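You operate a simulated robot arm through the tools that you are given. There is no shell and no other tool. Be economical: measure what you need, move in short steps, check, and stop when the job is done.

You are at the controls of a simulated two-armed robot. One attempt, no reset.

TASK
Plug in the leader, free the brake, wind to 25 N, then brake.
Fine: the leader goes in the brass socket; go by the pull gauge; do not overwind, the wire whips and parts.

It is judged by the outcome, as a careful person would: the job done as asked, and still so three seconds after it is handed in. It fails if anything else is knocked over, pushed out of place, dropped, spilled or broken.

THE ROBOT
Two 7-joint arms with three-finger grippers on one trunk that stands fixed in place. Base frame: the origin is at the foot of the trunk, x ahead of it, y to its left, z up. Units: m, rad, N and s.
The left shoulder is at [0.07, 0.146, 1.187], the right one opposite. With the tool pointing down near the work surface each hand reaches from about 0.26 to 0.68 m from the base axis, measured 20 degrees to its own side. Payload 2.2 kg a hand.
The TCP of each hand is the grasp point between the finger pads, 0.028 m short of the fingertips. In the tool frame z runs along the fingers and y along their closing line. The gripper opens to 0.102 m. The gripper's body begins 0.071 m behind the TCP.
Orientation is told as [roll, pitch, yaw] about the base's x, y, z axes, in that order, counted from this pose: with the fingers straight down and closing along the base's y, the tool's x points along the base's -x, its y along +y and its z along -z.

THE INTERFACE
- The arms move only by the tool arm_command. It takes "left_moves", "right_moves" or both (then of equal length, played together; a hand with none holds still); each is a list of rows, each a list of 3 entries, a list of its own where there are three numbers: the shift along the base's x, y, z in units of 20 mm (1.0 is 20 mm), then the turn, a rotation vector about the base's x, y, z in units of 4 degrees (1.0 is 4 degrees), then the gripper command, from -1 (shut) to 1 (fully open), values between in proportion. In form: [[[tx, ty, tz], [ax, ay, az], jaw], ...]. A call has 1 to 8 rows; each row shifts and turns the commanded pose from where the row before left it. A call with a number of a shift or a turn outside -1 to 1 is refused whole. Rows are played at 5 a second. More than 0.05 m and 0.15 rad between two rows, or a gripper value outside its range, and nothing of the call is played. Where a pose cannot be reached the arm comes as near as it can. A force on the tool above 40 N (or 10 N above the force at the start of the call, whichever is more), or a blocked arm, ends the call early, and 0.2 s more pass. Each finger halts on what it meets, pressing with about 21 N; the grip force reading is that of the motor and also rises with nothing between the fingers. The clock runs only during rows and for 0.2 s after the last one: add rows that do not move to give the fingers time. It gives the time, the measured TCP pose, the force on the tool (base axes), the opening and the grip force at its end, in the units of the frame above (readings bear some noise), with the torque about the TCP (base axes, N m) and any sound that the robot's microphone picked up, and new pictures: "pictures" is both (left out), scene, wrist or none (wrist: the cameras of the hands that moved).
- Cameras (640 x 400 px; columns grow to the right, rows downward): "scene" is now at [0.1192, -0.0556, 1.4154]; the picture's right is [-0.61, -0.80, 0.00], its down [-0.46, 0.35, -0.81] and it looks along [0.65, -0.49, -0.58] (base axes); focal length 327 px, centre (320, 200). "left" rides on the left gripper at [0.072, 0.038, -0.086] in its tool frame; the picture's right is [-0.46, 0.89, 0.00], its down [-0.60, -0.32, -0.73] and it looks along [-0.65, -0.34, 0.68] (tool axes); focal length 256 px, centre (320, 200). "right" rides on the right gripper at [0.069, 0.044, -0.086] in its tool frame; the picture's right is [-0.53, 0.85, 0.00], its down [-0.58, -0.36, -0.73] and it looks along [-0.62, -0.39, 0.68] (tool axes); focal length 256 px, centre (320, 200). There is no depth. A picture from a camera that has moved, and an enlarged one, comes with that camera's place and axes in the base frame and with its lens.
- slide_trunk(by): slides the trunk up (or, below 0, down) by that many m; the arms and the scene camera ride with it, the base frame stays. It gives what a move gives, with no picture.
- head_to(pan, tilt): turns the head with the scene camera to pan (to the left, within 1.501 rad either way) and tilt (down, from -0.506 to 1.204), counted from straight ahead of the robot. It gives what a move gives, and a new picture of the scene camera.
- zoom(camera, box): a new picture of the part [left, top, right, bottom] of that camera's present view, enlarged. The clock stands still meanwhile.
- hand_in(): hands the job in; it is judged then, once.

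Work in short steps. Places have to be worked out from the pictures, the camera data and where the tool is seen: move nearer, look again, correct. Check each grasp and each placing, and mend what went wrong. You have 120 turns and 200 pictures in all, those below and enlarged ones among them. Open the grippers and draw the arms clear of the work before you hand the job in, unless the task says otherwise; then end with one line.

The tools are called after ">>>" by a JSON object that holds its "method" and its "body". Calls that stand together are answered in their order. arm_command: Moves the arms, as the interface text tells. Its arguments: {"type":"object","properties":{"left_moves":{"type":"array","items":{"type":"array"}},"right_moves":{"type":"array","items":{"type":"array"}},"pictures":{"type":"string","enum":["both","scene","wrist","none"]}},"required":[]} The other tools are called the same way: slide_trunk (by) slides the trunk up or down; head_to (pan, tilt) turns the head that bears the scene camera; zoom (camera, box) takes an enlarged picture of a part of a camera's view; hand_in () hands the job in.

At the start:

```text
t: 0.0
left_eef_pos: [0.4102, -0.0528, 1.2335]
left_tcp_rot: [-0.001, 0.0, -0.001]
left_wrist_force: [-0.1, -0.2, -0.4]
left_torque: [0.01, -0.01, 0.0]
left_opening: 0.1021
left_gripper_force: 0.0
right_eef_pos: [0.2393, -0.2553, 1.2592]
right_tcp_rot: [0.001, -0.001, 0.0]
right_wrist_force: [-0.9, -0.3, -0.4]
right_torque: [0.01, -0.03, -0.02]
right_opening: 0.102
right_gripper_force: 0.0
trunk travel left (down, up): [-0.725, 0.215]
head pan, tilt: [-0.651, 0.621]
```

scene: 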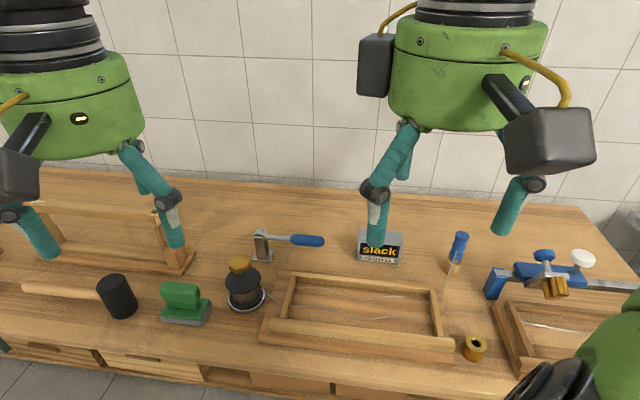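
right: 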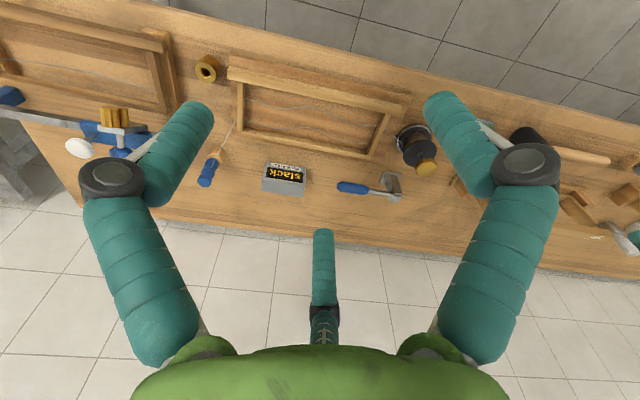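
left: 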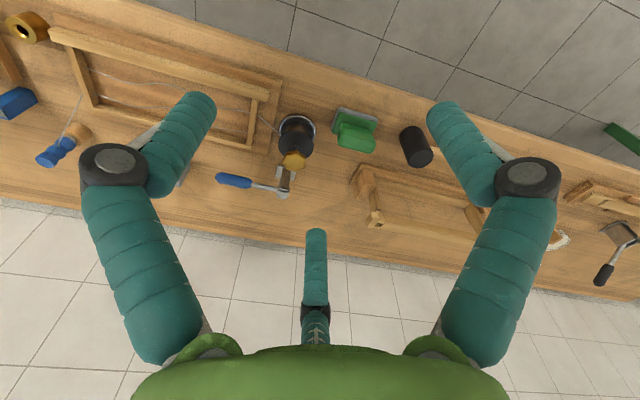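

The pictures show a winch drum, a blue lever, a "slack" gauge, a blue-handled plug and a brass ring. I zoom in on each region for details.

>>> {"method": "zoom", "body": {"camera": "scene", "box": [210, 210, 350, 320]}}

>>> {"method": "zoom", "body": {"camera": "scene", "box": [340, 210, 640, 400]}}

>>> {"method": "zoom", "body": {"camera": "right", "box": [140, 30, 480, 230]}}

```text
3.64 times, centred on (280, 265) of scene
camera zoom: at [0.1192, -0.0556, 1.4154], right [-0.61, -0.8, 0.0], down [-0.46, 0.35, -0.81], along [0.65, -0.49, -0.58], focal length 1189 px, centre (466, -36)
```

zoom: 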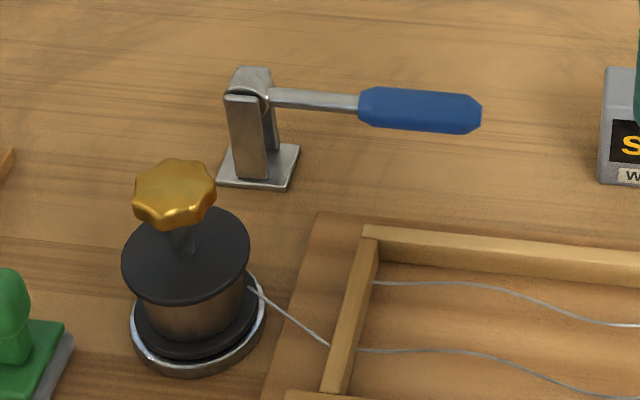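

```text
2.11 times, centred on (490, 305) of scene
camera zoom: at [0.1192, -0.0556, 1.4154], right [-0.61, -0.8, 0.0], down [-0.46, 0.35, -0.81], along [0.65, -0.49, -0.58], focal length 688 px, centre (-38, -21)
```

zoom: 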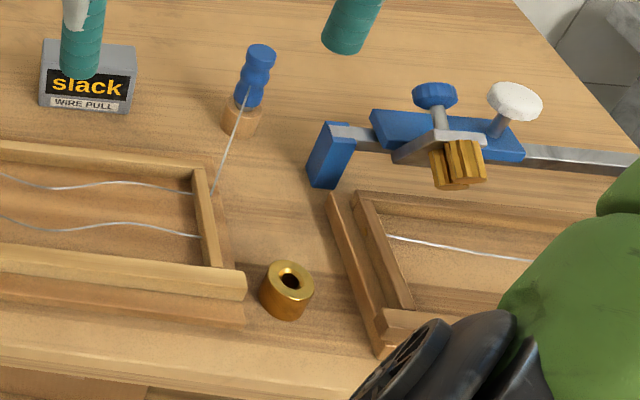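

```text
1.88 times, centred on (310, 130) of right
camera zoom: at [0.1708, -0.2113, 1.3463], right [0.53, 0.85, 0.0], down [0.58, -0.36, 0.73], along [0.62, -0.39, -0.68], focal length 482 px, centre (339, 332)
```

zoom: 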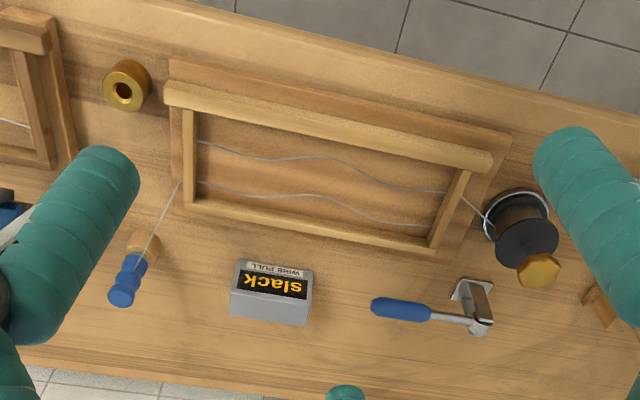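

Triangulating from the two views: socket top ≈ (0.216, -0.494, 0.846), plug top ≈ (0.355, -0.62, 0.946), knob ≈ (0.594, -0.207, 0.926), lever grip ≈ (0.61, -0.39, 0.87). I move the right hand high toward the plug, turning it so the fingers close across the wire's direction.

>>> {"method": "arm_command", "body": {"right_moves": [[[0.2, -1, 0], [0, 0, -1], 1], [[0.2, -1, 0], [0, 0, -1], 1], [[0.2, -1, 0], [0, 0, -1], 1], [[0.2, -1, 0], [0, 0, -1], 1], [[0.2, -1, 0], [0, 0, -1], 1], [[0.2, -1, 0], [0, 0, -1], 1], [[0.2, -1, 0], [0, 0, -1], 1], [[0.2, -1, 0], [0, 0, -1], 1]], "pictures": "none"}}

>>> {"method": "arm_command", "body": {"right_moves": [[[0.2, -1, -0.5], [0, 0, -1], 1], [[0.2, -1, -0.5], [0, 0, -1], 1], [[0.2, -1, -0.5], [0, 0, -1], 1], [[0.2, -1, -0.5], [0, 0, -1], 1], [[0.2, -1, -0.5], [0, 0, -1], 1], [[0.2, -0.5, -0.5], [0, 0, -1], 1], [[0.2, 0, -0.5], [0, 0, -1], 1], [[0.2, 0, -0.5], [0, 0, -1], 1]]}}

```text
t: 1.8
left_eef_pos: [0.4093, -0.053, 1.2349]
left_tcp_rot: [-0.002, 0.0, 0.0]
left_wrist_force: [0.3, 0.2, 0.4]
left_torque: [0.02, -0.02, 0.03]
left_opening: 0.1018
left_gripper_force: 0.1
right_eef_pos: [0.272, -0.4139, 1.2595]
right_tcp_rot: [0.001, 0.001, -0.56]
right_wrist_force: [-0.3, -0.7, 0.2]
right_torque: [0.03, 0.01, 0.0]
right_opening: 0.1019
right_gripper_force: 0.1
trunk travel left (down, up): [-0.725, 0.215]
head pan, tilt: [-0.651, 0.621]
```

```text
t: 3.6
left_eef_pos: [0.4118, -0.0528, 1.2329]
left_tcp_rot: [0.0, 0.0, 0.0]
left_wrist_force: [0.7, -0.9, -0.2]
left_torque: [0.01, 0.01, -0.01]
left_opening: 0.1019
left_gripper_force: 0.1
right_eef_pos: [0.3036, -0.526, 1.1791]
right_tcp_rot: [0.0, 0.0, -1.118]
right_wrist_force: [-1.3, 0.9, 0.3]
right_torque: [-0.03, -0.01, -0.01]
right_opening: 0.1018
right_gripper_force: 0.1
trunk travel left (down, up): [-0.725, 0.215]
head pan, tilt: [-0.651, 0.621]
camera scene: at [0.1196, -0.0561, 1.4154], right [-0.61, -0.8, 0.0], down [-0.46, 0.35, -0.81], along [0.65, -0.49, -0.58], focal length 327 px, centre (320, 200)
camera right: at [0.3131, -0.4445, 1.266], right [0.99, -0.11, 0.0], down [-0.08, -0.68, 0.73], along [-0.08, -0.73, -0.68], focal length 256 px, centre (320, 200)
```

scene: 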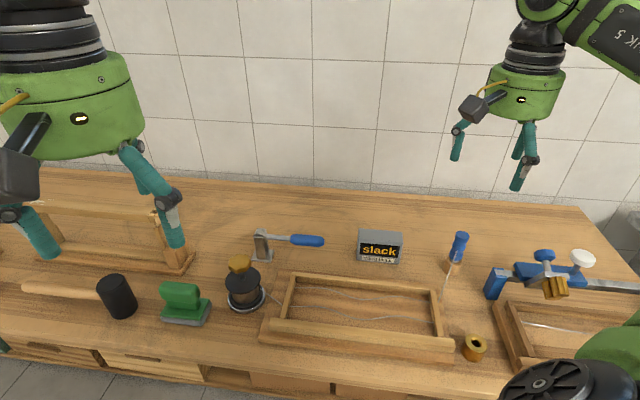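
right: 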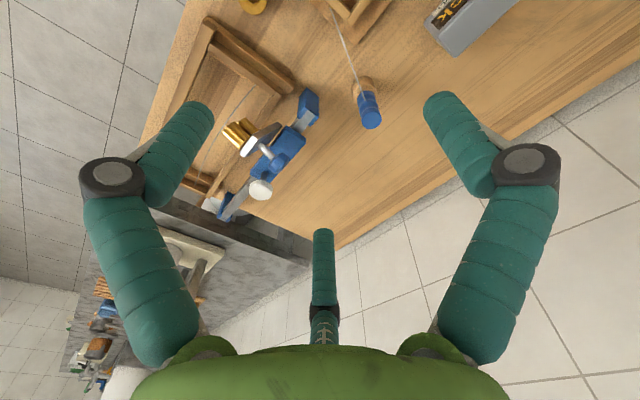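

The plug now lies ahead of the hand. I zoom in on it from both cameras to refine its place and shape.

>>> {"method": "zoom", "body": {"camera": "right", "box": [290, 0, 450, 150]}}

>>> {"method": "zoom", "body": {"camera": "scene", "box": [420, 210, 500, 370]}}

```text
2.67 times, centred on (370, 75) of right
camera zoom: at [0.3131, -0.4445, 1.266], right [0.99, -0.11, 0.0], down [-0.08, -0.68, 0.73], along [-0.08, -0.73, -0.68], focal length 683 px, centre (187, 533)
```

zoom: 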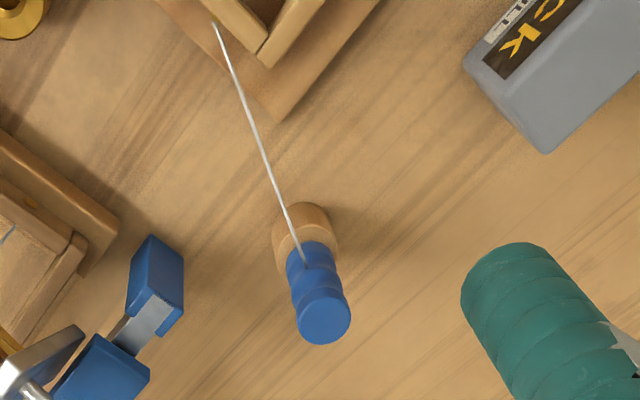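

```text
2.50 times, centred on (460, 290) of scene
camera zoom: at [0.1196, -0.0561, 1.4154], right [-0.61, -0.8, 0.0], down [-0.46, 0.35, -0.81], along [0.65, -0.49, -0.58], focal length 817 px, centre (-30, -25)
```

zoom: 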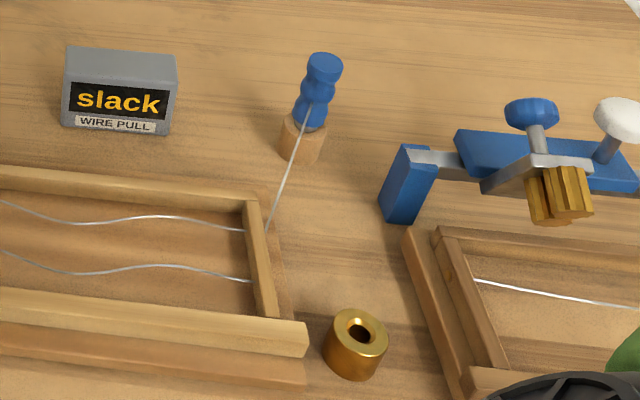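

Refined plug top ≈ (0.368, -0.648, 0.922), with the handle standing about 0.845–0.922. I go above it.

>>> {"method": "arm_command", "body": {"right_moves": [[[0.41, -0.76, -1], [0, 0, 0], 1], [[0.41, -0.76, -1], [0, 0, 0], 1], [[0.41, -0.76, -1], [0, 0, 0], 1], [[0.41, -0.76, -1], [0, 0, 0], 1], [[0.41, -0.76, -1], [0, 0, 0], 1], [[0.41, -0.76, -1], [0, 0, 0], 1], [[0.41, -0.76, -1], [0, 0, 0], 1], [[0.41, -0.76, -1], [0, 0, 0], 1]]}}

```text
t: 5.4
left_eef_pos: [0.4105, -0.0536, 1.2336]
left_tcp_rot: [0.0, 0.003, 0.0]
left_wrist_force: [0.7, -0.6, 0.3]
left_torque: [0.04, 0.0, 0.02]
left_opening: 0.1019
left_gripper_force: 0.1
right_eef_pos: [0.3695, -0.6475, 1.019]
right_tcp_rot: [0.0, 0.001, -1.117]
right_wrist_force: [0.0, -0.5, -0.9]
right_torque: [0.02, 0.02, 0.03]
right_opening: 0.1019
right_gripper_force: 0.0
trunk travel left (down, up): [-0.725, 0.215]
head pan, tilt: [-0.651, 0.621]
camera scene: at [0.1202, -0.0562, 1.4153], right [-0.61, -0.8, 0.0], down [-0.46, 0.35, -0.81], along [0.65, -0.49, -0.58], focal length 327 px, centre (320, 200)
camera right: at [0.3793, -0.5662, 1.1062], right [0.99, -0.11, 0.0], down [-0.08, -0.68, 0.73], along [-0.08, -0.73, -0.68], focal length 256 px, centre (320, 200)
```

scene: 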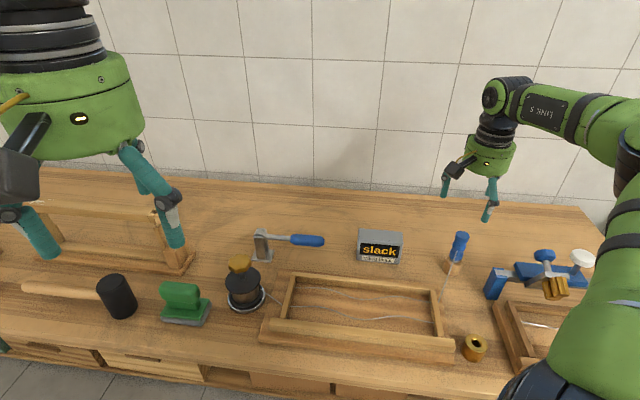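
right: 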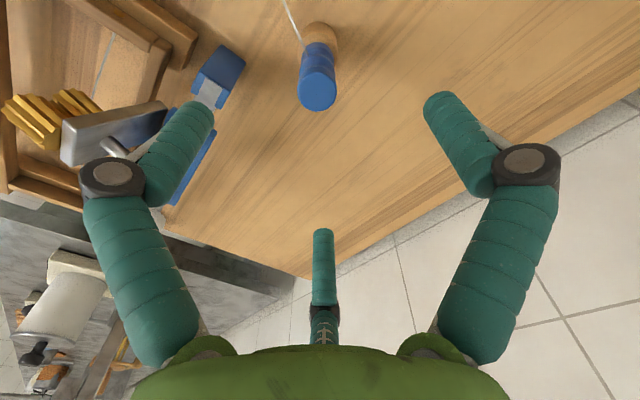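

The plug projects exactly on the hand's axis. I narrow the jaw to about 0.06 m to stay clear of the blue clamp, and descend to z ≈ 0.893.

>>> {"method": "arm_command", "body": {"right_moves": [[[0, 0, 0], [0, 0, 0], 0.2], [[0, 0, -1], [0, 0, 0], 0.2], [[0, 0, -1], [0, 0, 0], 0.2], [[0, 0, -1], [0, 0, 0], 0.2], [[0, 0, -1], [0, 0, 0], 0.2], [[0, 0, -1], [0, 0, 0], 0.2], [[0, 0, -1], [0, 0, 0], 0.2], [[0, 0, -0.3], [0, 0, 0], 0.2]]}}

```text
t: 7.2
left_eef_pos: [0.4103, -0.0535, 1.234]
left_tcp_rot: [0.0, 0.0, 0.001]
left_wrist_force: [0.4, -0.4, 0.8]
left_torque: [-0.01, 0.0, 0.02]
left_opening: 0.102
left_gripper_force: 0.1
right_eef_pos: [0.368, -0.6459, 0.8917]
right_tcp_rot: [0.0, 0.0, -1.119]
right_wrist_force: [0.6, 0.7, -0.6]
right_torque: [-0.02, -0.02, 0.03]
right_opening: 0.0611
right_gripper_force: 0.0
trunk travel left (down, up): [-0.725, 0.215]
head pan, tilt: [-0.651, 0.621]
camera scene: at [0.1192, -0.0556, 1.4154], right [-0.61, -0.8, 0.0], down [-0.46, 0.35, -0.81], along [0.65, -0.49, -0.58], focal length 327 px, centre (320, 200)
camera right: at [0.377, -0.5645, 0.9793], right [0.99, -0.11, 0.0], down [-0.08, -0.68, 0.73], along [-0.08, -0.73, -0.68], focal length 256 px, centre (320, 200)
```

scene: 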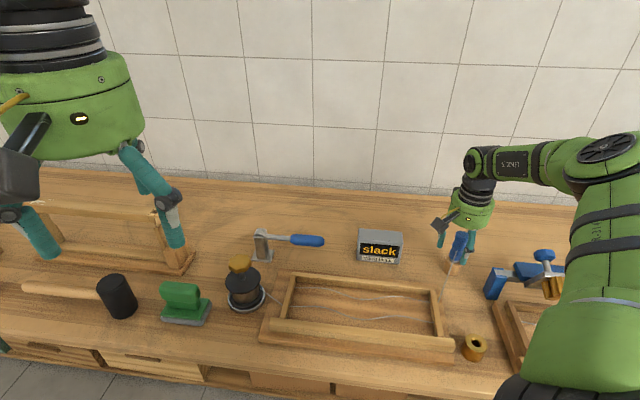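
right: 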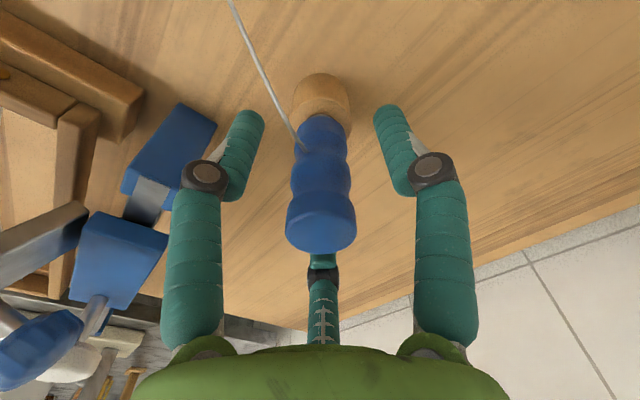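

The handle is centred between the fingers with the wire on the free side. Closing.

>>> {"method": "arm_command", "body": {"right_moves": [[[0, 0, 0], [0, 0, 0], -1], [[0, 0, 0], [0, 0, 0], -1], [[0, 0, 0], [0, 0, 0], -1], [[0, 0, 0], [0, 0, 0], -1]], "pictures": "wrist"}}

```text
t: 8.2
left_eef_pos: [0.4081, -0.0519, 1.2335]
left_tcp_rot: [0.001, -0.001, 0.001]
left_wrist_force: [-0.1, -0.5, -0.3]
left_torque: [0.0, -0.02, 0.01]
left_opening: 0.1023
left_gripper_force: 0.0
right_eef_pos: [0.3679, -0.6464, 0.8916]
right_tcp_rot: [0.0, -0.001, -1.116]
right_wrist_force: [0.7, -4.2, 3.2]
right_torque: [-0.22, -0.01, -0.01]
right_opening: 0.0282
right_gripper_force: 21.5
trunk travel left (down, up): [-0.725, 0.215]
head pan, tilt: [-0.651, 0.621]
camera right: at [0.3769, -0.5647, 0.9797], right [0.99, -0.11, 0.0], down [-0.08, -0.68, 0.73], along [-0.08, -0.73, -0.68], focal length 256 px, centre (320, 200)
```

right: 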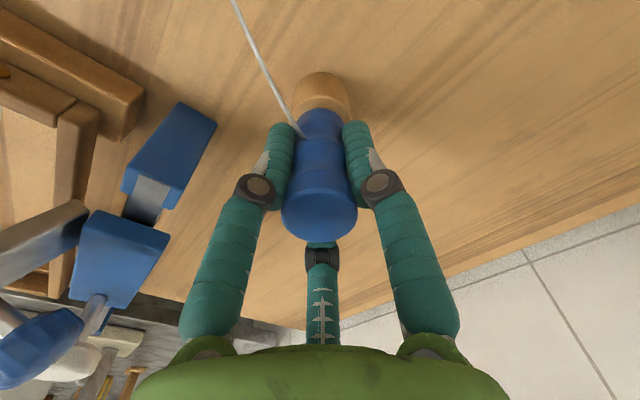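

Grasped at 0.028 m. I lift it slowly by 80 mm and look.

>>> {"method": "arm_command", "body": {"right_moves": [[[0, 0, 0.5], [0, 0, 0], -1], [[0, 0, 0.5], [0, 0, 0], -1], [[0, 0, 0.5], [0, 0, 0], -1], [[0, 0, 0.5], [0, 0, 0], -1], [[0, 0, 0.5], [0, 0, 0], -1], [[0, 0, 0.5], [0, 0, 0], -1], [[0, 0, 0.5], [0, 0, 0], -1], [[0, 0, 0.5], [0, 0, 0], -1]]}}

>>> {"method": "zoom", "body": {"camera": "scene", "box": [420, 180, 540, 370]}}

```text
t: 10.0
left_eef_pos: [0.4095, -0.0523, 1.234]
left_tcp_rot: [0.0, -0.001, -0.001]
left_wrist_force: [0.1, 0.7, -0.7]
left_torque: [0.02, 0.03, -0.02]
left_opening: 0.102
left_gripper_force: 0.0
right_eef_pos: [0.3687, -0.6464, 0.9733]
right_tcp_rot: [0.0, 0.001, -1.116]
right_wrist_force: [-0.1, 0.2, -0.8]
right_torque: [0.03, 0.02, -0.01]
right_opening: 0.0279
right_gripper_force: 21.1
trunk travel left (down, up): [-0.725, 0.215]
head pan, tilt: [-0.651, 0.621]
camera scene: at [0.1192, -0.0554, 1.4154], right [-0.61, -0.8, 0.0], down [-0.46, 0.35, -0.81], along [0.65, -0.49, -0.58], focal length 327 px, centre (320, 200)
camera right: at [0.3776, -0.5645, 1.0603], right [0.99, -0.11, 0.0], down [-0.08, -0.68, 0.73], along [-0.08, -0.73, -0.68], focal length 256 px, centre (320, 200)
```

scene: 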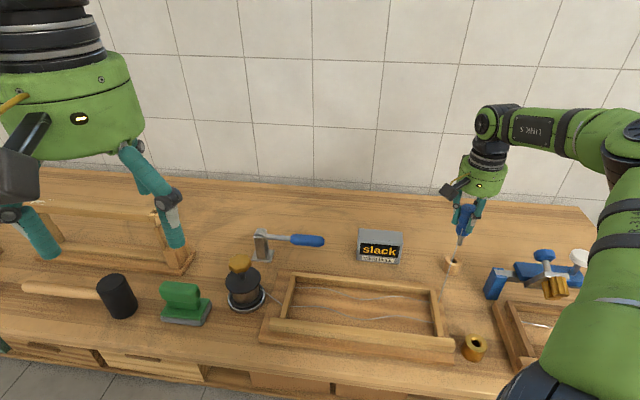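
right: 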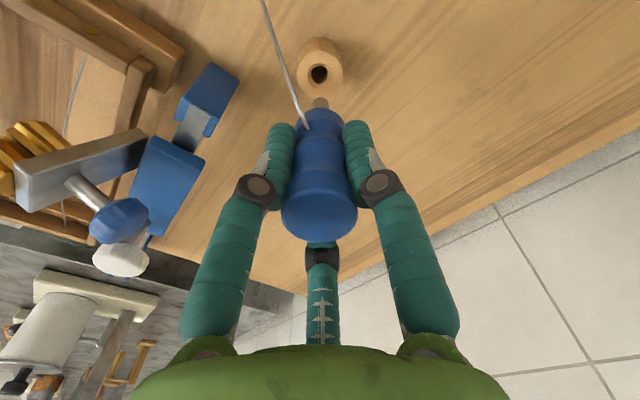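

```text
2.11 times, centred on (480, 275) of scene
camera zoom: at [0.1192, -0.0554, 1.4154], right [-0.61, -0.8, 0.0], down [-0.46, 0.35, -0.81], along [0.65, -0.49, -0.58], focal length 688 px, centre (-17, 42)
```

zoom: 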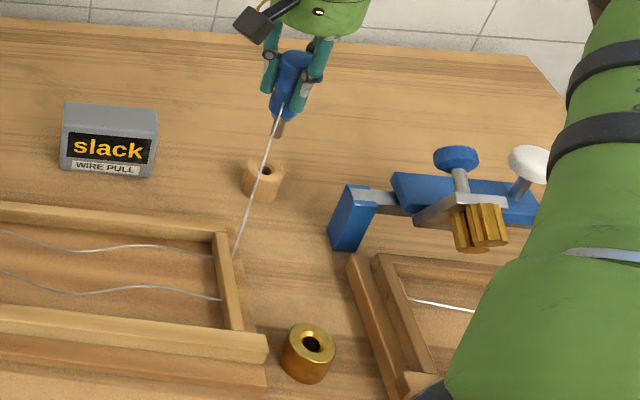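

The pin is free of the holder and the wire is slack. I carry it over to the socket at constant height.

>>> {"method": "arm_command", "body": {"right_moves": [[[-0.95, 0.95, 0], [0, 0, 0], -1], [[-0.95, 0.95, 0], [0, 0, 0], -1], [[-0.95, 0.95, 0], [0, 0, 0], -1], [[-0.95, 0.95, 0], [0, 0, 0], -1], [[-0.95, 0.95, 0], [0, 0, 0], -1], [[-0.95, 0.95, 0], [0, 0, 0], -1], [[-0.95, 0.95, 0], [0, 0, 0], -1], [[-0.95, 0.95, 0], [0, 0, 0], -1]]}}

>>> {"method": "zoom", "body": {"camera": "scene", "box": [400, 250, 560, 400]}}

>>> {"method": "zoom", "body": {"camera": "right", "box": [250, 30, 390, 130]}}

```text
t: 11.8
left_eef_pos: [0.4091, -0.0512, 1.2342]
left_tcp_rot: [-0.002, 0.0, 0.0]
left_wrist_force: [-0.7, 0.2, -0.6]
left_torque: [-0.03, 0.0, -0.01]
left_opening: 0.1019
left_gripper_force: 0.0
right_eef_pos: [0.2186, -0.4916, 0.9742]
right_tcp_rot: [0.0, 0.0, -1.116]
right_wrist_force: [0.0, 0.5, -1.1]
right_torque: [-0.01, 0.03, -0.02]
right_opening: 0.0282
right_gripper_force: 20.7
trunk travel left (down, up): [-0.725, 0.215]
head pan, tilt: [-0.651, 0.621]
camera scene: at [0.1182, -0.0546, 1.4156], right [-0.61, -0.8, 0.0], down [-0.46, 0.35, -0.81], along [0.65, -0.49, -0.58], focal length 327 px, centre (320, 200)
camera right: at [0.2278, -0.4109, 1.0611], right [0.99, -0.11, 0.0], down [-0.08, -0.68, 0.73], along [-0.08, -0.73, -0.68], focal length 256 px, centre (320, 200)
```

scene: 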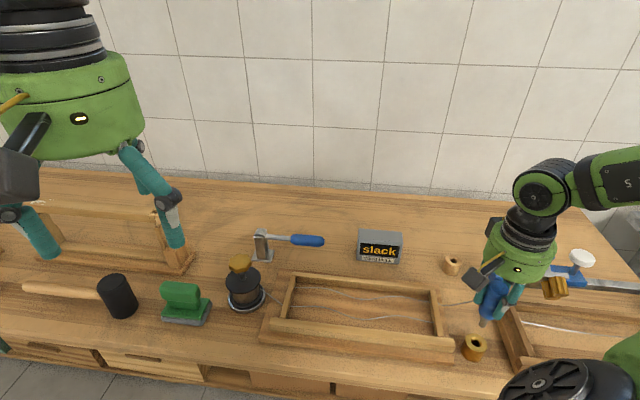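
right: 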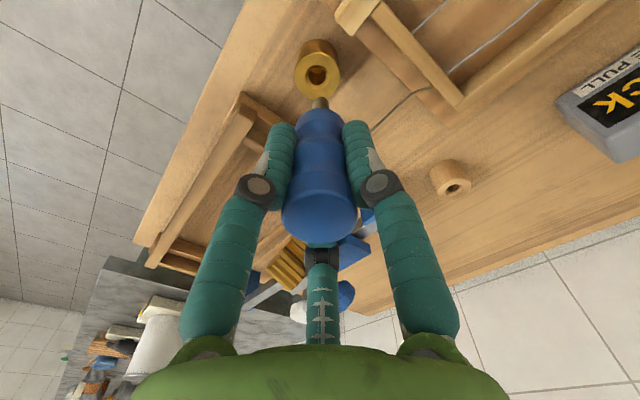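

```text
2.67 times, centred on (480, 325) of scene
camera zoom: at [0.1182, -0.0546, 1.4156], right [-0.61, -0.8, 0.0], down [-0.46, 0.35, -0.81], along [0.65, -0.49, -0.58], focal length 872 px, centre (-107, -133)
```

zoom: 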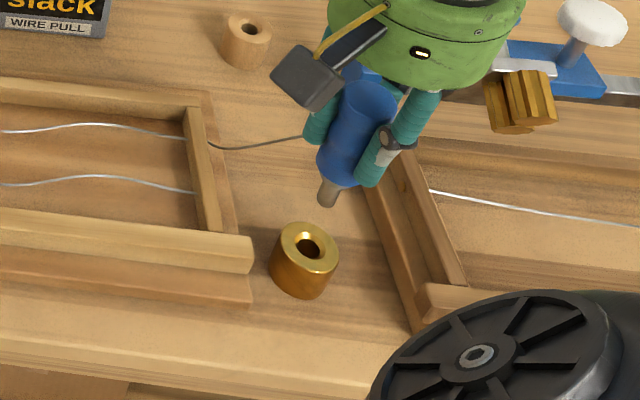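

```text
4.00 times, centred on (320, 80) of right
camera zoom: at [0.2278, -0.4109, 1.0611], right [0.99, -0.11, 0.0], down [-0.08, -0.68, 0.73], along [-0.08, -0.73, -0.68], focal length 1024 px, centre (320, 680)
```

zoom: 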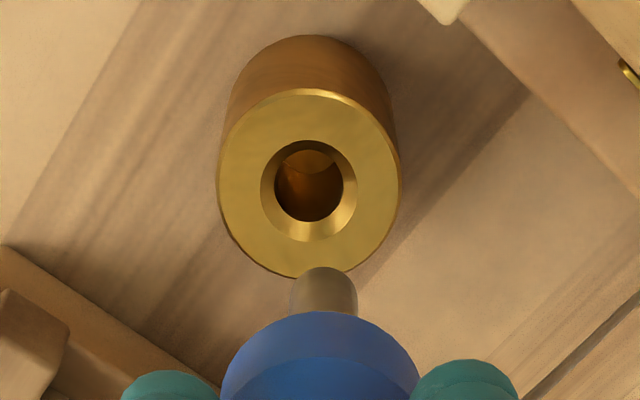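

The pin is almost over the hole: by comparison with the holder's view, I need about -2 mm in x and -2 mm in y. I correct and descend 35 mm, then look again.

>>> {"method": "arm_command", "body": {"right_moves": [[[-0.1, -0.1, 0], [0, 0, 0], -1], [[0, 0, -0.5], [0, 0, 0], -1], [[0, 0, -0.5], [0, 0, 0], -1], [[0, 0, -0.5], [0, 0, 0], -1], [[0, 0, 0], [0, 0, 0], -1]], "pictures": "none"}}

>>> {"method": "zoom", "body": {"camera": "scene", "box": [430, 280, 530, 380]}}

>>> {"method": "zoom", "body": {"camera": "right", "box": [250, 30, 390, 130]}}

```text
t: 13.0
left_eef_pos: [0.4099, -0.0513, 1.2338]
left_tcp_rot: [0.0, 0.002, 0.0]
left_wrist_force: [-0.1, -0.3, -0.7]
left_torque: [0.02, 0.02, 0.02]
left_opening: 0.1019
left_gripper_force: 0.0
right_eef_pos: [0.2167, -0.4954, 0.9443]
right_tcp_rot: [-0.001, 0.0, -1.115]
right_wrist_force: [-0.2, -0.7, 0.2]
right_torque: [-0.01, 0.0, 0.02]
right_opening: 0.0278
right_gripper_force: 21.2
trunk travel left (down, up): [-0.725, 0.215]
head pan, tilt: [-0.651, 0.621]
```

```text
4.00 times, centred on (480, 330) of scene
camera zoom: at [0.1191, -0.0555, 1.4154], right [-0.61, -0.8, 0.0], down [-0.46, 0.35, -0.81], along [0.65, -0.49, -0.58], focal length 1308 px, centre (-320, -320)
```

zoom: 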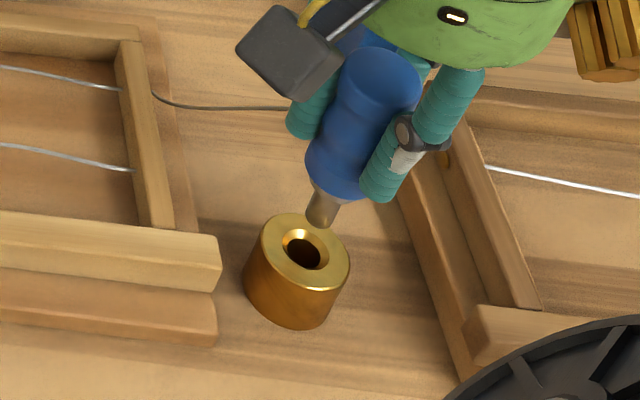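

```text
4.00 times, centred on (320, 80) of right
camera zoom: at [0.2259, -0.4149, 1.0312], right [0.99, -0.11, 0.0], down [-0.08, -0.68, 0.73], along [-0.08, -0.73, -0.68], focal length 1024 px, centre (320, 680)
```

zoom: 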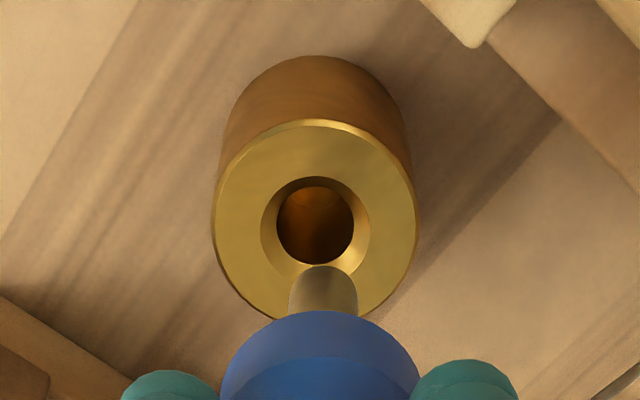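

Cameras agree to within a few mm; perspective makes y less certain. I descend another 14 mm to bring the pin tip close to the hole and compare directly.

>>> {"method": "arm_command", "body": {"right_moves": [[[0, 0, -0.7], [0, 0, 0], -1], [[0, 0, 0], [0, 0, 0], -1]], "pictures": "none"}}

>>> {"method": "zoom", "body": {"camera": "scene", "box": [440, 300, 510, 360]}}

>>> {"method": "zoom", "body": {"camera": "right", "box": [260, 50, 380, 250]}}

```text
t: 13.6
left_eef_pos: [0.4097, -0.0519, 1.2333]
left_tcp_rot: [0.001, 0.001, 0.001]
left_wrist_force: [-0.3, 0.4, 0.2]
left_torque: [0.0, 0.02, 0.01]
left_opening: 0.102
left_gripper_force: 0.1
right_eef_pos: [0.2173, -0.4953, 0.9311]
right_tcp_rot: [0.0, 0.001, -1.117]
right_wrist_force: [0.1, -0.6, 0.2]
right_torque: [0.01, -0.01, -0.02]
right_opening: 0.0281
right_gripper_force: 21.2
trunk travel left (down, up): [-0.725, 0.215]
head pan, tilt: [-0.651, 0.621]
```

```text
6.67 times, centred on (475, 330) of scene
camera zoom: at [0.119, -0.0554, 1.4154], right [-0.61, -0.8, 0.0], down [-0.46, 0.35, -0.81], along [0.65, -0.49, -0.58], focal length 2180 px, centre (-713, -667)
```

zoom: 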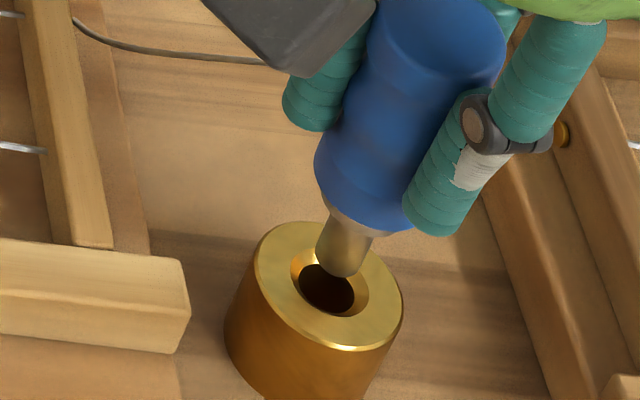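

```text
2.00 times, centred on (320, 150) of right
camera zoom: at [0.2257, -0.4147, 1.0176], right [0.99, -0.11, 0.0], down [-0.08, -0.68, 0.73], along [-0.08, -0.73, -0.68], focal length 512 px, centre (320, 300)
```

zoom: 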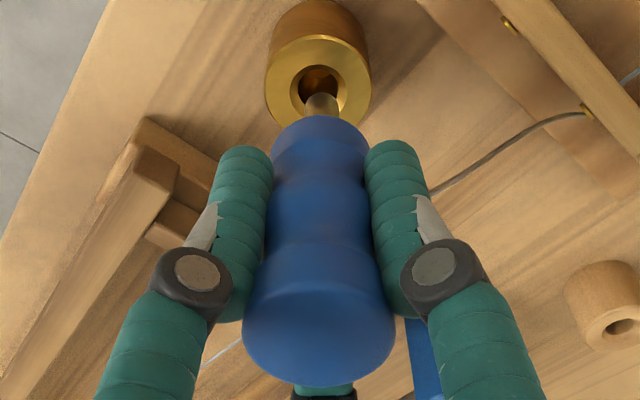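

Combining both views, the tip needs roughly +3 mm in y and about 12 mm of descent to reach the hole's mouth. I shift and lower 6 mm, then check.

>>> {"method": "arm_command", "body": {"right_moves": [[[0, 0.16, 0], [0, 0, 0], -1], [[0, 0, -0.3], [0, 0, 0], -1], [[0, 0, 0], [0, 0, 0], -1]], "pictures": "none"}}

>>> {"method": "zoom", "body": {"camera": "scene", "box": [440, 300, 510, 360]}}

>>> {"method": "zoom", "body": {"camera": "right", "box": [280, 60, 360, 120]}}

```text
t: 14.4
left_eef_pos: [0.4103, -0.0524, 1.2331]
left_tcp_rot: [0.0, 0.001, 0.001]
left_wrist_force: [-0.6, 0.5, 0.3]
left_torque: [-0.03, 0.01, -0.01]
left_opening: 0.1021
left_gripper_force: 0.1
right_eef_pos: [0.2158, -0.4925, 0.922]
right_tcp_rot: [0.001, -0.001, -1.115]
right_wrist_force: [0.4, 0.0, 0.1]
right_torque: [0.0, 0.03, 0.0]
right_opening: 0.0278
right_gripper_force: 21.0
trunk travel left (down, up): [-0.725, 0.215]
head pan, tilt: [-0.651, 0.621]
```

```text
6.67 times, centred on (475, 330) of scene
camera zoom: at [0.1191, -0.0556, 1.4154], right [-0.61, -0.8, 0.0], down [-0.46, 0.35, -0.81], along [0.65, -0.49, -0.58], focal length 2180 px, centre (-713, -667)
```

zoom: 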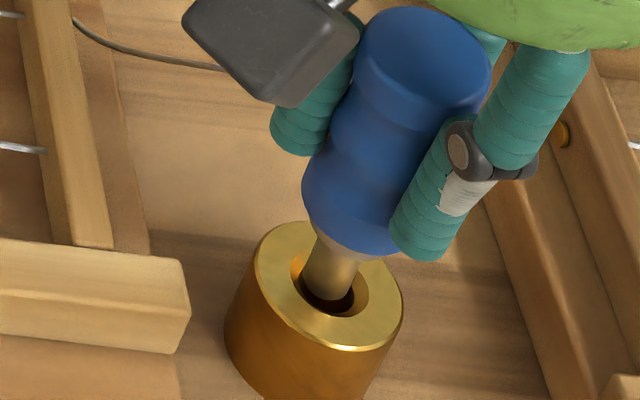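

```text
6.67 times, centred on (320, 90) of right
camera zoom: at [0.2254, -0.4118, 1.0099], right [0.99, -0.11, 0.0], down [-0.07, -0.68, 0.73], along [-0.08, -0.73, -0.68], focal length 1707 px, centre (320, 933)
```

zoom: 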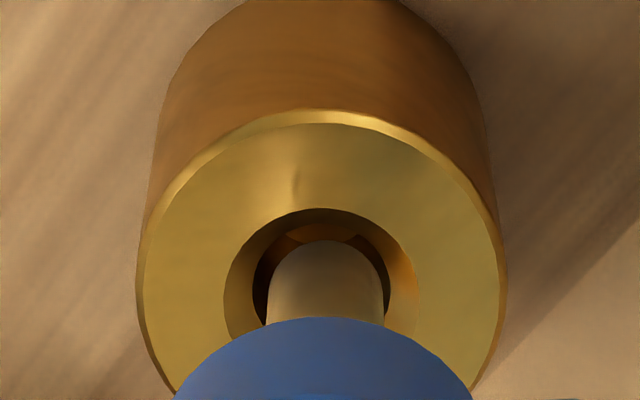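

The tip sits right at the mouth, centred within about 0.6 mm. I lower gently with force watched.

>>> {"method": "arm_command", "body": {"right_moves": [[[-0.03, 0, -0.15], [0, 0, 0], -1], [[0, 0, -0.15], [0, 0, 0], -1], [[0, 0, -0.15], [0, 0, 0], -1], [[0, 0, 0], [0, 0, 0], -1]], "pictures": "none"}}

>>> {"method": "zoom", "body": {"camera": "scene", "box": [440, 300, 510, 360]}}

>>> {"method": "zoom", "body": {"camera": "right", "box": [280, 60, 360, 120]}}

```text
t: 15.4
left_eef_pos: [0.4093, -0.053, 1.233]
left_tcp_rot: [-0.001, 0.0, -0.001]
left_wrist_force: [0.1, 1.2, -0.7]
left_torque: [-0.03, -0.01, 0.03]
left_opening: 0.1022
left_gripper_force: 0.2
right_eef_pos: [0.2151, -0.4934, 0.9144]
right_tcp_rot: [-0.001, 0.0, -1.116]
right_wrist_force: [0.5, -0.4, 0.3]
right_torque: [-0.03, -0.06, 0.01]
right_opening: 0.028
right_gripper_force: 21.1
trunk travel left (down, up): [-0.725, 0.215]
head pan, tilt: [-0.651, 0.621]
```

```text
6.67 times, centred on (475, 330) of scene
camera zoom: at [0.1193, -0.0558, 1.4154], right [-0.61, -0.8, 0.0], down [-0.46, 0.35, -0.81], along [0.65, -0.49, -0.58], focal length 2180 px, centre (-713, -667)
```

zoom: 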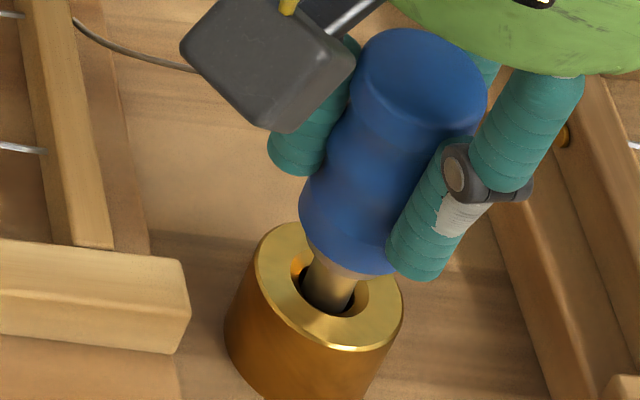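

```text
6.67 times, centred on (320, 90) of right
camera zoom: at [0.2242, -0.4125, 1.0016], right [0.99, -0.11, 0.0], down [-0.08, -0.68, 0.73], along [-0.08, -0.73, -0.68], focal length 1707 px, centre (320, 933)
```

zoom: 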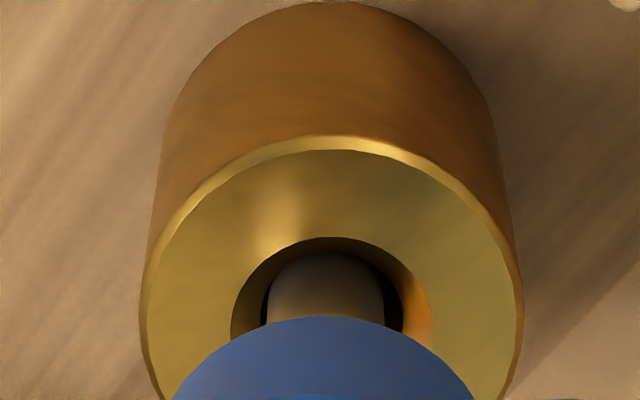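

The pin is entering with no contact force. I continue down in small steps.

>>> {"method": "arm_command", "body": {"right_moves": [[[0.02, 0, -0.2], [0, 0, 0], -1], [[0, 0, -0.2], [0, 0, 0], -1], [[0, 0, -0.2], [0, 0, 0], -1], [[0, 0, 0], [0, 0, 0], -1]], "pictures": "none"}}

>>> {"method": "zoom", "body": {"camera": "scene", "box": [440, 300, 510, 360]}}

```text
t: 16.4
left_eef_pos: [0.4098, -0.0523, 1.2342]
left_tcp_rot: [0.001, 0.001, -0.002]
left_wrist_force: [0.2, -0.7, 0.5]
left_torque: [0.03, -0.01, 0.0]
left_opening: 0.1017
left_gripper_force: 0.0
right_eef_pos: [0.2149, -0.4939, 0.9016]
right_tcp_rot: [0.0, 0.0, -1.116]
right_wrist_force: [1.8, -1.7, 1.7]
right_torque: [-0.24, -0.08, 0.01]
right_opening: 0.0277
right_gripper_force: 21.1
trunk travel left (down, up): [-0.725, 0.215]
head pan, tilt: [-0.651, 0.621]
```

```text
6.67 times, centred on (475, 330) of scene
camera zoom: at [0.1193, -0.0561, 1.4154], right [-0.61, -0.8, 0.0], down [-0.46, 0.35, -0.81], along [0.65, -0.49, -0.58], focal length 2180 px, centre (-713, -667)
```

zoom: 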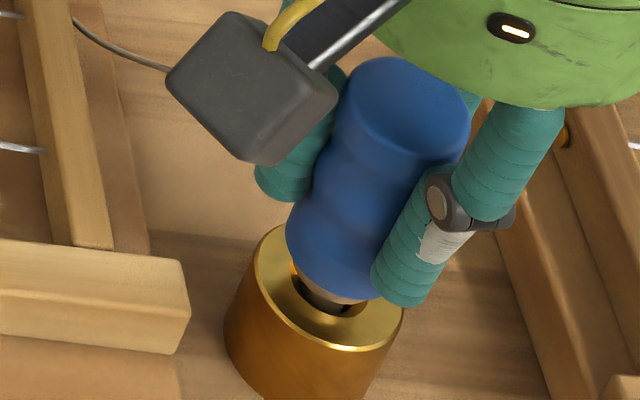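

Light side contact pushes toward +x/-y, so I give a little that way and keep lowering.

>>> {"method": "arm_command", "body": {"right_moves": [[[0.04, -0.05, -0.15], [0, 0, 0], -1], [[0, 0, -0.15], [0, 0, 0], -1], [[0, 0, -0.1], [0, 0, 0], -1], [[0, 0, 0], [0, 0, 0], -1]], "pictures": "none"}}

>>> {"method": "zoom", "body": {"camera": "scene", "box": [440, 300, 510, 360]}}

```text
t: 17.4
left_eef_pos: [0.4099, -0.0518, 1.2329]
left_tcp_rot: [-0.001, -0.001, 0.0]
left_wrist_force: [-0.6, 0.4, -0.9]
left_torque: [0.02, 0.0, -0.06]
left_opening: 0.1021
left_gripper_force: 0.0
right_eef_pos: [0.2156, -0.4944, 0.894]
right_tcp_rot: [-0.002, 0.0, -1.116]
right_wrist_force: [-1.2, -0.7, -0.8]
right_torque: [-0.07, 0.0, 0.01]
right_opening: 0.0278
right_gripper_force: 21.0
trunk travel left (down, up): [-0.725, 0.215]
head pan, tilt: [-0.651, 0.621]
```

```text
6.67 times, centred on (475, 330) of scene
camera zoom: at [0.119, -0.0559, 1.4154], right [-0.61, -0.8, 0.0], down [-0.46, 0.35, -0.81], along [0.65, -0.49, -0.58], focal length 2180 px, centre (-713, -667)
```

zoom: 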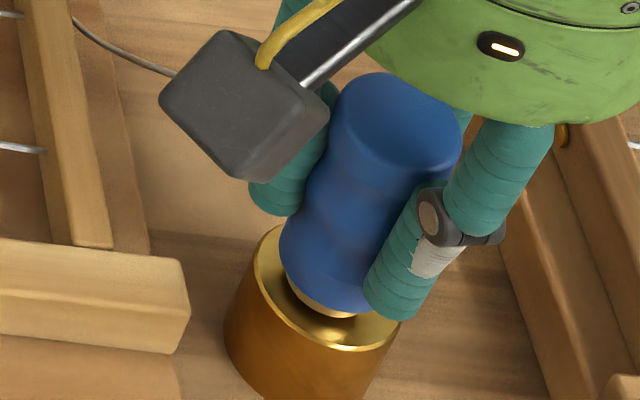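

Almost seated; a few more mm until contact is felt.

>>> {"method": "arm_command", "body": {"right_moves": [[[0, 0, -0.1], [0, 0, 0], -1], [[0, 0, -0.1], [0, 0, 0], -1], [[0, 0, -0.1], [0, 0, 0], -1], [[0, 0, 0], [0, 0, 0], -1]], "pictures": "none"}}

>>> {"method": "zoom", "body": {"camera": "scene", "box": [440, 300, 510, 360]}}

```text
t: 18.4
left_eef_pos: [0.41, -0.0508, 1.236]
left_tcp_rot: [-0.003, 0.0, 0.001]
left_wrist_force: [-0.4, -0.7, 0.4]
left_torque: [0.01, -0.03, 0.03]
left_opening: 0.1019
left_gripper_force: 0.0
right_eef_pos: [0.2155, -0.4948, 0.8903]
right_tcp_rot: [0.002, -0.006, -1.118]
right_wrist_force: [-1.1, -6.0, 14.8]
right_torque: [-0.42, 0.06, -0.01]
right_opening: 0.0278
right_gripper_force: 20.8
trunk travel left (down, up): [-0.725, 0.215]
head pan, tilt: [-0.651, 0.621]
```

```text
6.67 times, centred on (475, 330) of scene
camera zoom: at [0.1177, -0.0546, 1.4157], right [-0.61, -0.8, 0.0], down [-0.46, 0.35, -0.81], along [0.65, -0.49, -0.58], focal length 2180 px, centre (-713, -667)
```

zoom: 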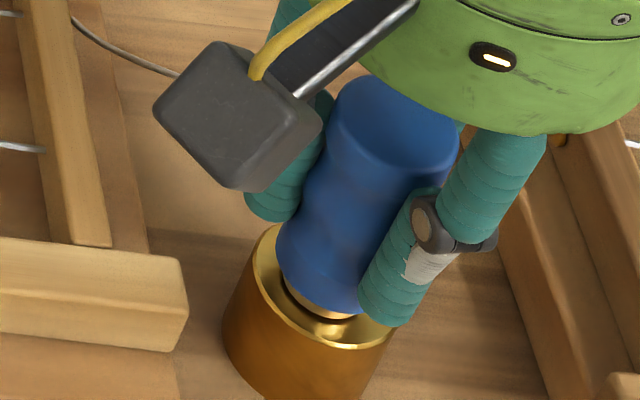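

15 N of upward force suggests it is bottoming. I press slightly harder (2 mm more) to see if it seats or clicks.

>>> {"method": "arm_command", "body": {"right_moves": [[[0, -0.05, -0.05], [0, 0, 0], -1], [[0, 0, -0.05], [0, 0, 0], -1], [[0, 0, 0], [0, 0, 0], -1]], "pictures": "wrist"}}

>>> {"method": "zoom", "body": {"camera": "scene", "box": [440, 300, 510, 360]}}

```text
t: 19.2
left_eef_pos: [0.4082, -0.0518, 1.2339]
left_tcp_rot: [0.0, 0.0, 0.001]
left_wrist_force: [-0.1, 0.3, -0.4]
left_torque: [-0.01, 0.01, -0.02]
left_opening: 0.1019
left_gripper_force: 0.1
right_eef_pos: [0.2148, -0.494, 0.8866]
right_tcp_rot: [-0.002, -0.003, -1.116]
right_wrist_force: [-0.9, -7.7, 15.2]
right_torque: [-0.4, -0.03, -0.02]
right_opening: 0.0275
right_gripper_force: 20.7
trunk travel left (down, up): [-0.725, 0.215]
head pan, tilt: [-0.651, 0.621]
camera right: at [0.2243, -0.4138, 0.9738], right [0.99, -0.11, 0.0], down [-0.08, -0.68, 0.73], along [-0.08, -0.73, -0.68], focal length 256 px, centre (320, 200)
```

right: 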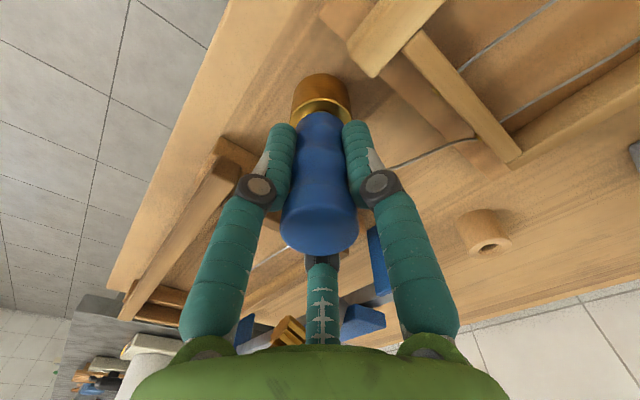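

```text
6.67 times, centred on (475, 330) of scene
camera zoom: at [0.1179, -0.0549, 1.4156], right [-0.61, -0.8, 0.0], down [-0.46, 0.35, -0.81], along [0.65, -0.49, -0.58], focal length 2180 px, centre (-713, -667)
```

zoom: 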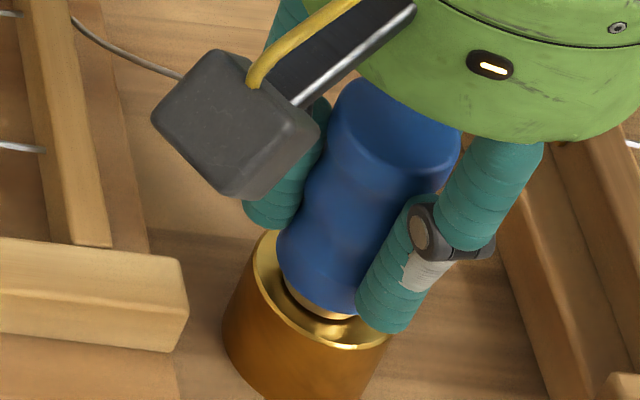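

The hand now slides over a plug that no longer moves, so it has bottomed. I open the jaw and see how it stands.

>>> {"method": "arm_command", "body": {"right_moves": [[[0, 0, 0], [0, 0, 0], -0.1], [[0, 0, 0], [0, 0, 0], -0.1], [[0, 0, 0], [0, 0, 0], 0], [[0, 0, 1], [0, 0, 0], 0], [[0, 0, 1], [0, 0, 0], 0], [[0, 0, 1], [0, 0, 0], 0], [[0, 0, 1], [0, 0, 0], 0], [[0, 0, 1], [0, 0, 0], 0]]}}

>>> {"method": "zoom", "body": {"camera": "scene", "box": [440, 290, 510, 360]}}

>>> {"method": "zoom", "body": {"camera": "right", "box": [260, 0, 380, 150]}}

```text
t: 21.0
left_eef_pos: [0.4099, -0.0522, 1.2346]
left_tcp_rot: [0.0, 0.0, 0.003]
left_wrist_force: [-0.7, 0.1, 0.2]
left_torque: [0.0, 0.0, -0.01]
left_opening: 0.1019
left_gripper_force: 0.2
right_eef_pos: [0.2153, -0.4935, 0.9866]
right_tcp_rot: [-0.003, 0.001, -1.118]
right_wrist_force: [-0.1, 0.9, 0.3]
right_torque: [0.0, 0.01, 0.01]
right_opening: 0.0511
right_gripper_force: 0.0
trunk travel left (down, up): [-0.725, 0.215]
head pan, tilt: [-0.651, 0.621]
camera scene: at [0.1187, -0.0551, 1.4155], right [-0.61, -0.8, 0.0], down [-0.46, 0.35, -0.81], along [0.65, -0.49, -0.58], focal length 327 px, centre (320, 200)
camera right: at [0.2242, -0.4125, 1.0736], right [0.99, -0.11, 0.0], down [-0.08, -0.68, 0.73], along [-0.08, -0.73, -0.68], focal length 256 px, centre (320, 200)
```

scene: 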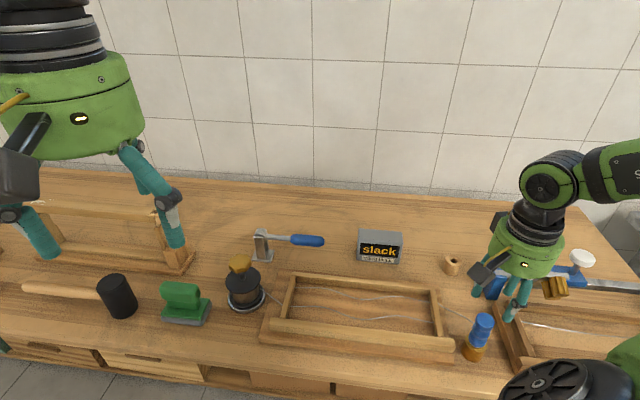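
right: 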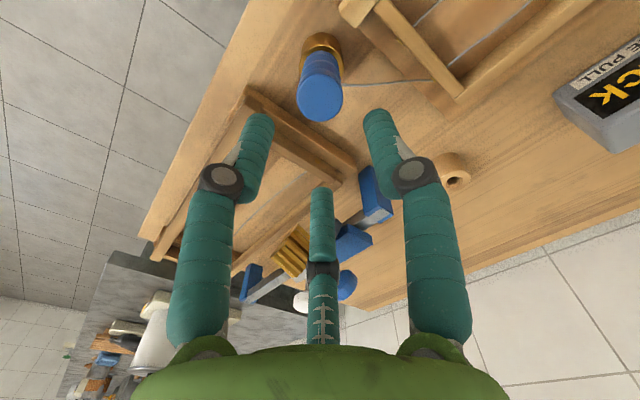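

```text
5.71 times, centred on (475, 325) of scene
camera zoom: at [0.1187, -0.0551, 1.4155], right [-0.61, -0.8, 0.0], down [-0.46, 0.35, -0.81], along [0.65, -0.49, -0.58], focal length 1868 px, centre (-566, -514)
```

zoom: 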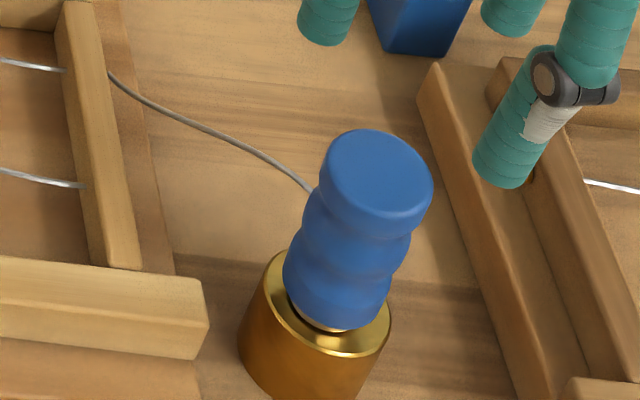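

```text
2.67 times, centred on (320, 75) of right
camera zoom: at [0.2242, -0.4125, 1.0736], right [0.99, -0.11, 0.0], down [-0.08, -0.68, 0.73], along [-0.08, -0.73, -0.68], focal length 683 px, centre (320, 533)
```

zoom: 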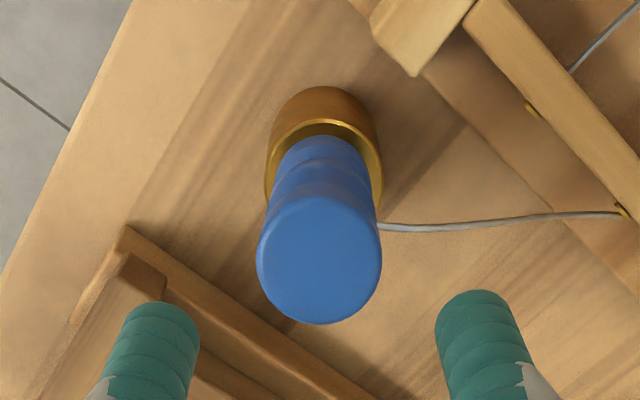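

The plug stands in the socket with a small lean. I shut the fingers and press gently on its top to make sure it is fully seated and upright.

>>> {"method": "arm_command", "body": {"right_moves": [[[0, 0.15, 0.2], [0, 0, 0], -1], [[0, 0, 0], [0, 0, 0], -1], [[0, 0, -0.8], [0, 0, 0], -1], [[0, 0, -0.7], [0, 0, 0], -1], [[0, 0, -0.3], [0, 0, 0], -1], [[0, 0, -0.2], [0, 0, 0], -1], [[0, 0, -0.2], [0, 0, 0], -1]], "pictures": "none"}}

>>> {"method": "zoom", "body": {"camera": "scene", "box": [440, 290, 510, 360]}}

```text
t: 22.6
left_eef_pos: [0.4092, -0.0525, 1.2339]
left_tcp_rot: [0.0, 0.0, 0.0]
left_wrist_force: [0.0, 0.1, 0.4]
left_torque: [0.02, -0.02, 0.0]
left_opening: 0.1018
left_gripper_force: 0.1
right_eef_pos: [0.2165, -0.4916, 0.9448]
right_tcp_rot: [0.0, -0.002, -1.116]
right_wrist_force: [-0.2, -0.3, 0.3]
right_torque: [0.02, 0.01, -0.03]
right_opening: 0.0023
right_gripper_force: 21.2
trunk travel left (down, up): [-0.725, 0.215]
head pan, tilt: [-0.651, 0.621]
```

```text
5.71 times, centred on (475, 325) of scene
camera zoom: at [0.1193, -0.0557, 1.4154], right [-0.61, -0.8, 0.0], down [-0.46, 0.35, -0.81], along [0.65, -0.49, -0.58], focal length 1868 px, centre (-566, -514)
```

zoom: 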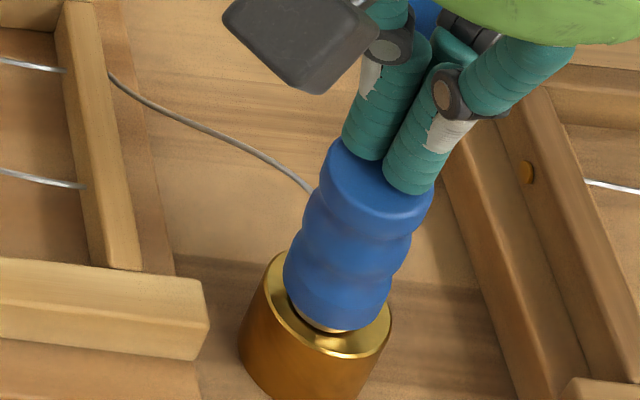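

Tips are just above the plug's top, still no force. I keep pressing in 2 mm steps.

>>> {"method": "arm_command", "body": {"right_moves": [[[0, 0, -0.1], [0, 0, 0], -1], [[0, 0, -0.1], [0, 0, 0], -1], [[0, 0, -0.1], [0, 0, 0], -1], [[0, 0, 0], [0, 0, 0], -1]], "pictures": "none"}}

>>> {"method": "zoom", "body": {"camera": "scene", "box": [440, 290, 510, 360]}}

```text
t: 23.6
left_eef_pos: [0.4083, -0.0479, 1.2338]
left_tcp_rot: [-0.003, -0.003, -0.001]
left_wrist_force: [0.1, -0.3, 0.6]
left_torque: [0.03, 0.03, 0.0]
left_opening: 0.102
left_gripper_force: 0.0
right_eef_pos: [0.2166, -0.4907, 0.9438]
right_tcp_rot: [0.002, -0.008, -1.118]
right_wrist_force: [1.2, -4.1, 33.5]
right_torque: [-0.41, -0.03, -0.01]
right_opening: 0.0061
right_gripper_force: 20.8
trunk travel left (down, up): [-0.725, 0.215]
head pan, tilt: [-0.651, 0.621]
```

```text
5.71 times, centred on (475, 325) of scene
camera zoom: at [0.1172, -0.0515, 1.4162], right [-0.61, -0.8, 0.0], down [-0.46, 0.35, -0.81], along [0.65, -0.49, -0.58], focal length 1868 px, centre (-566, -514)
```

zoom: 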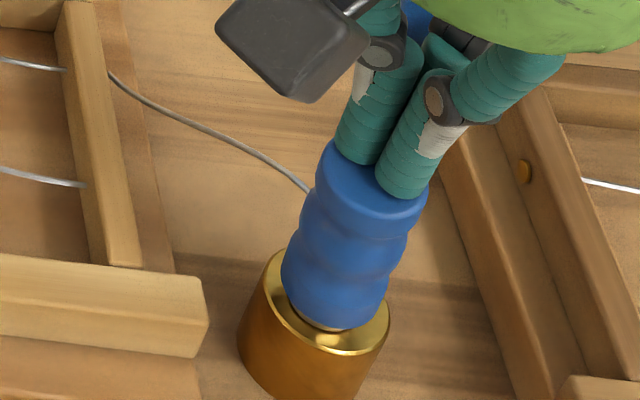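

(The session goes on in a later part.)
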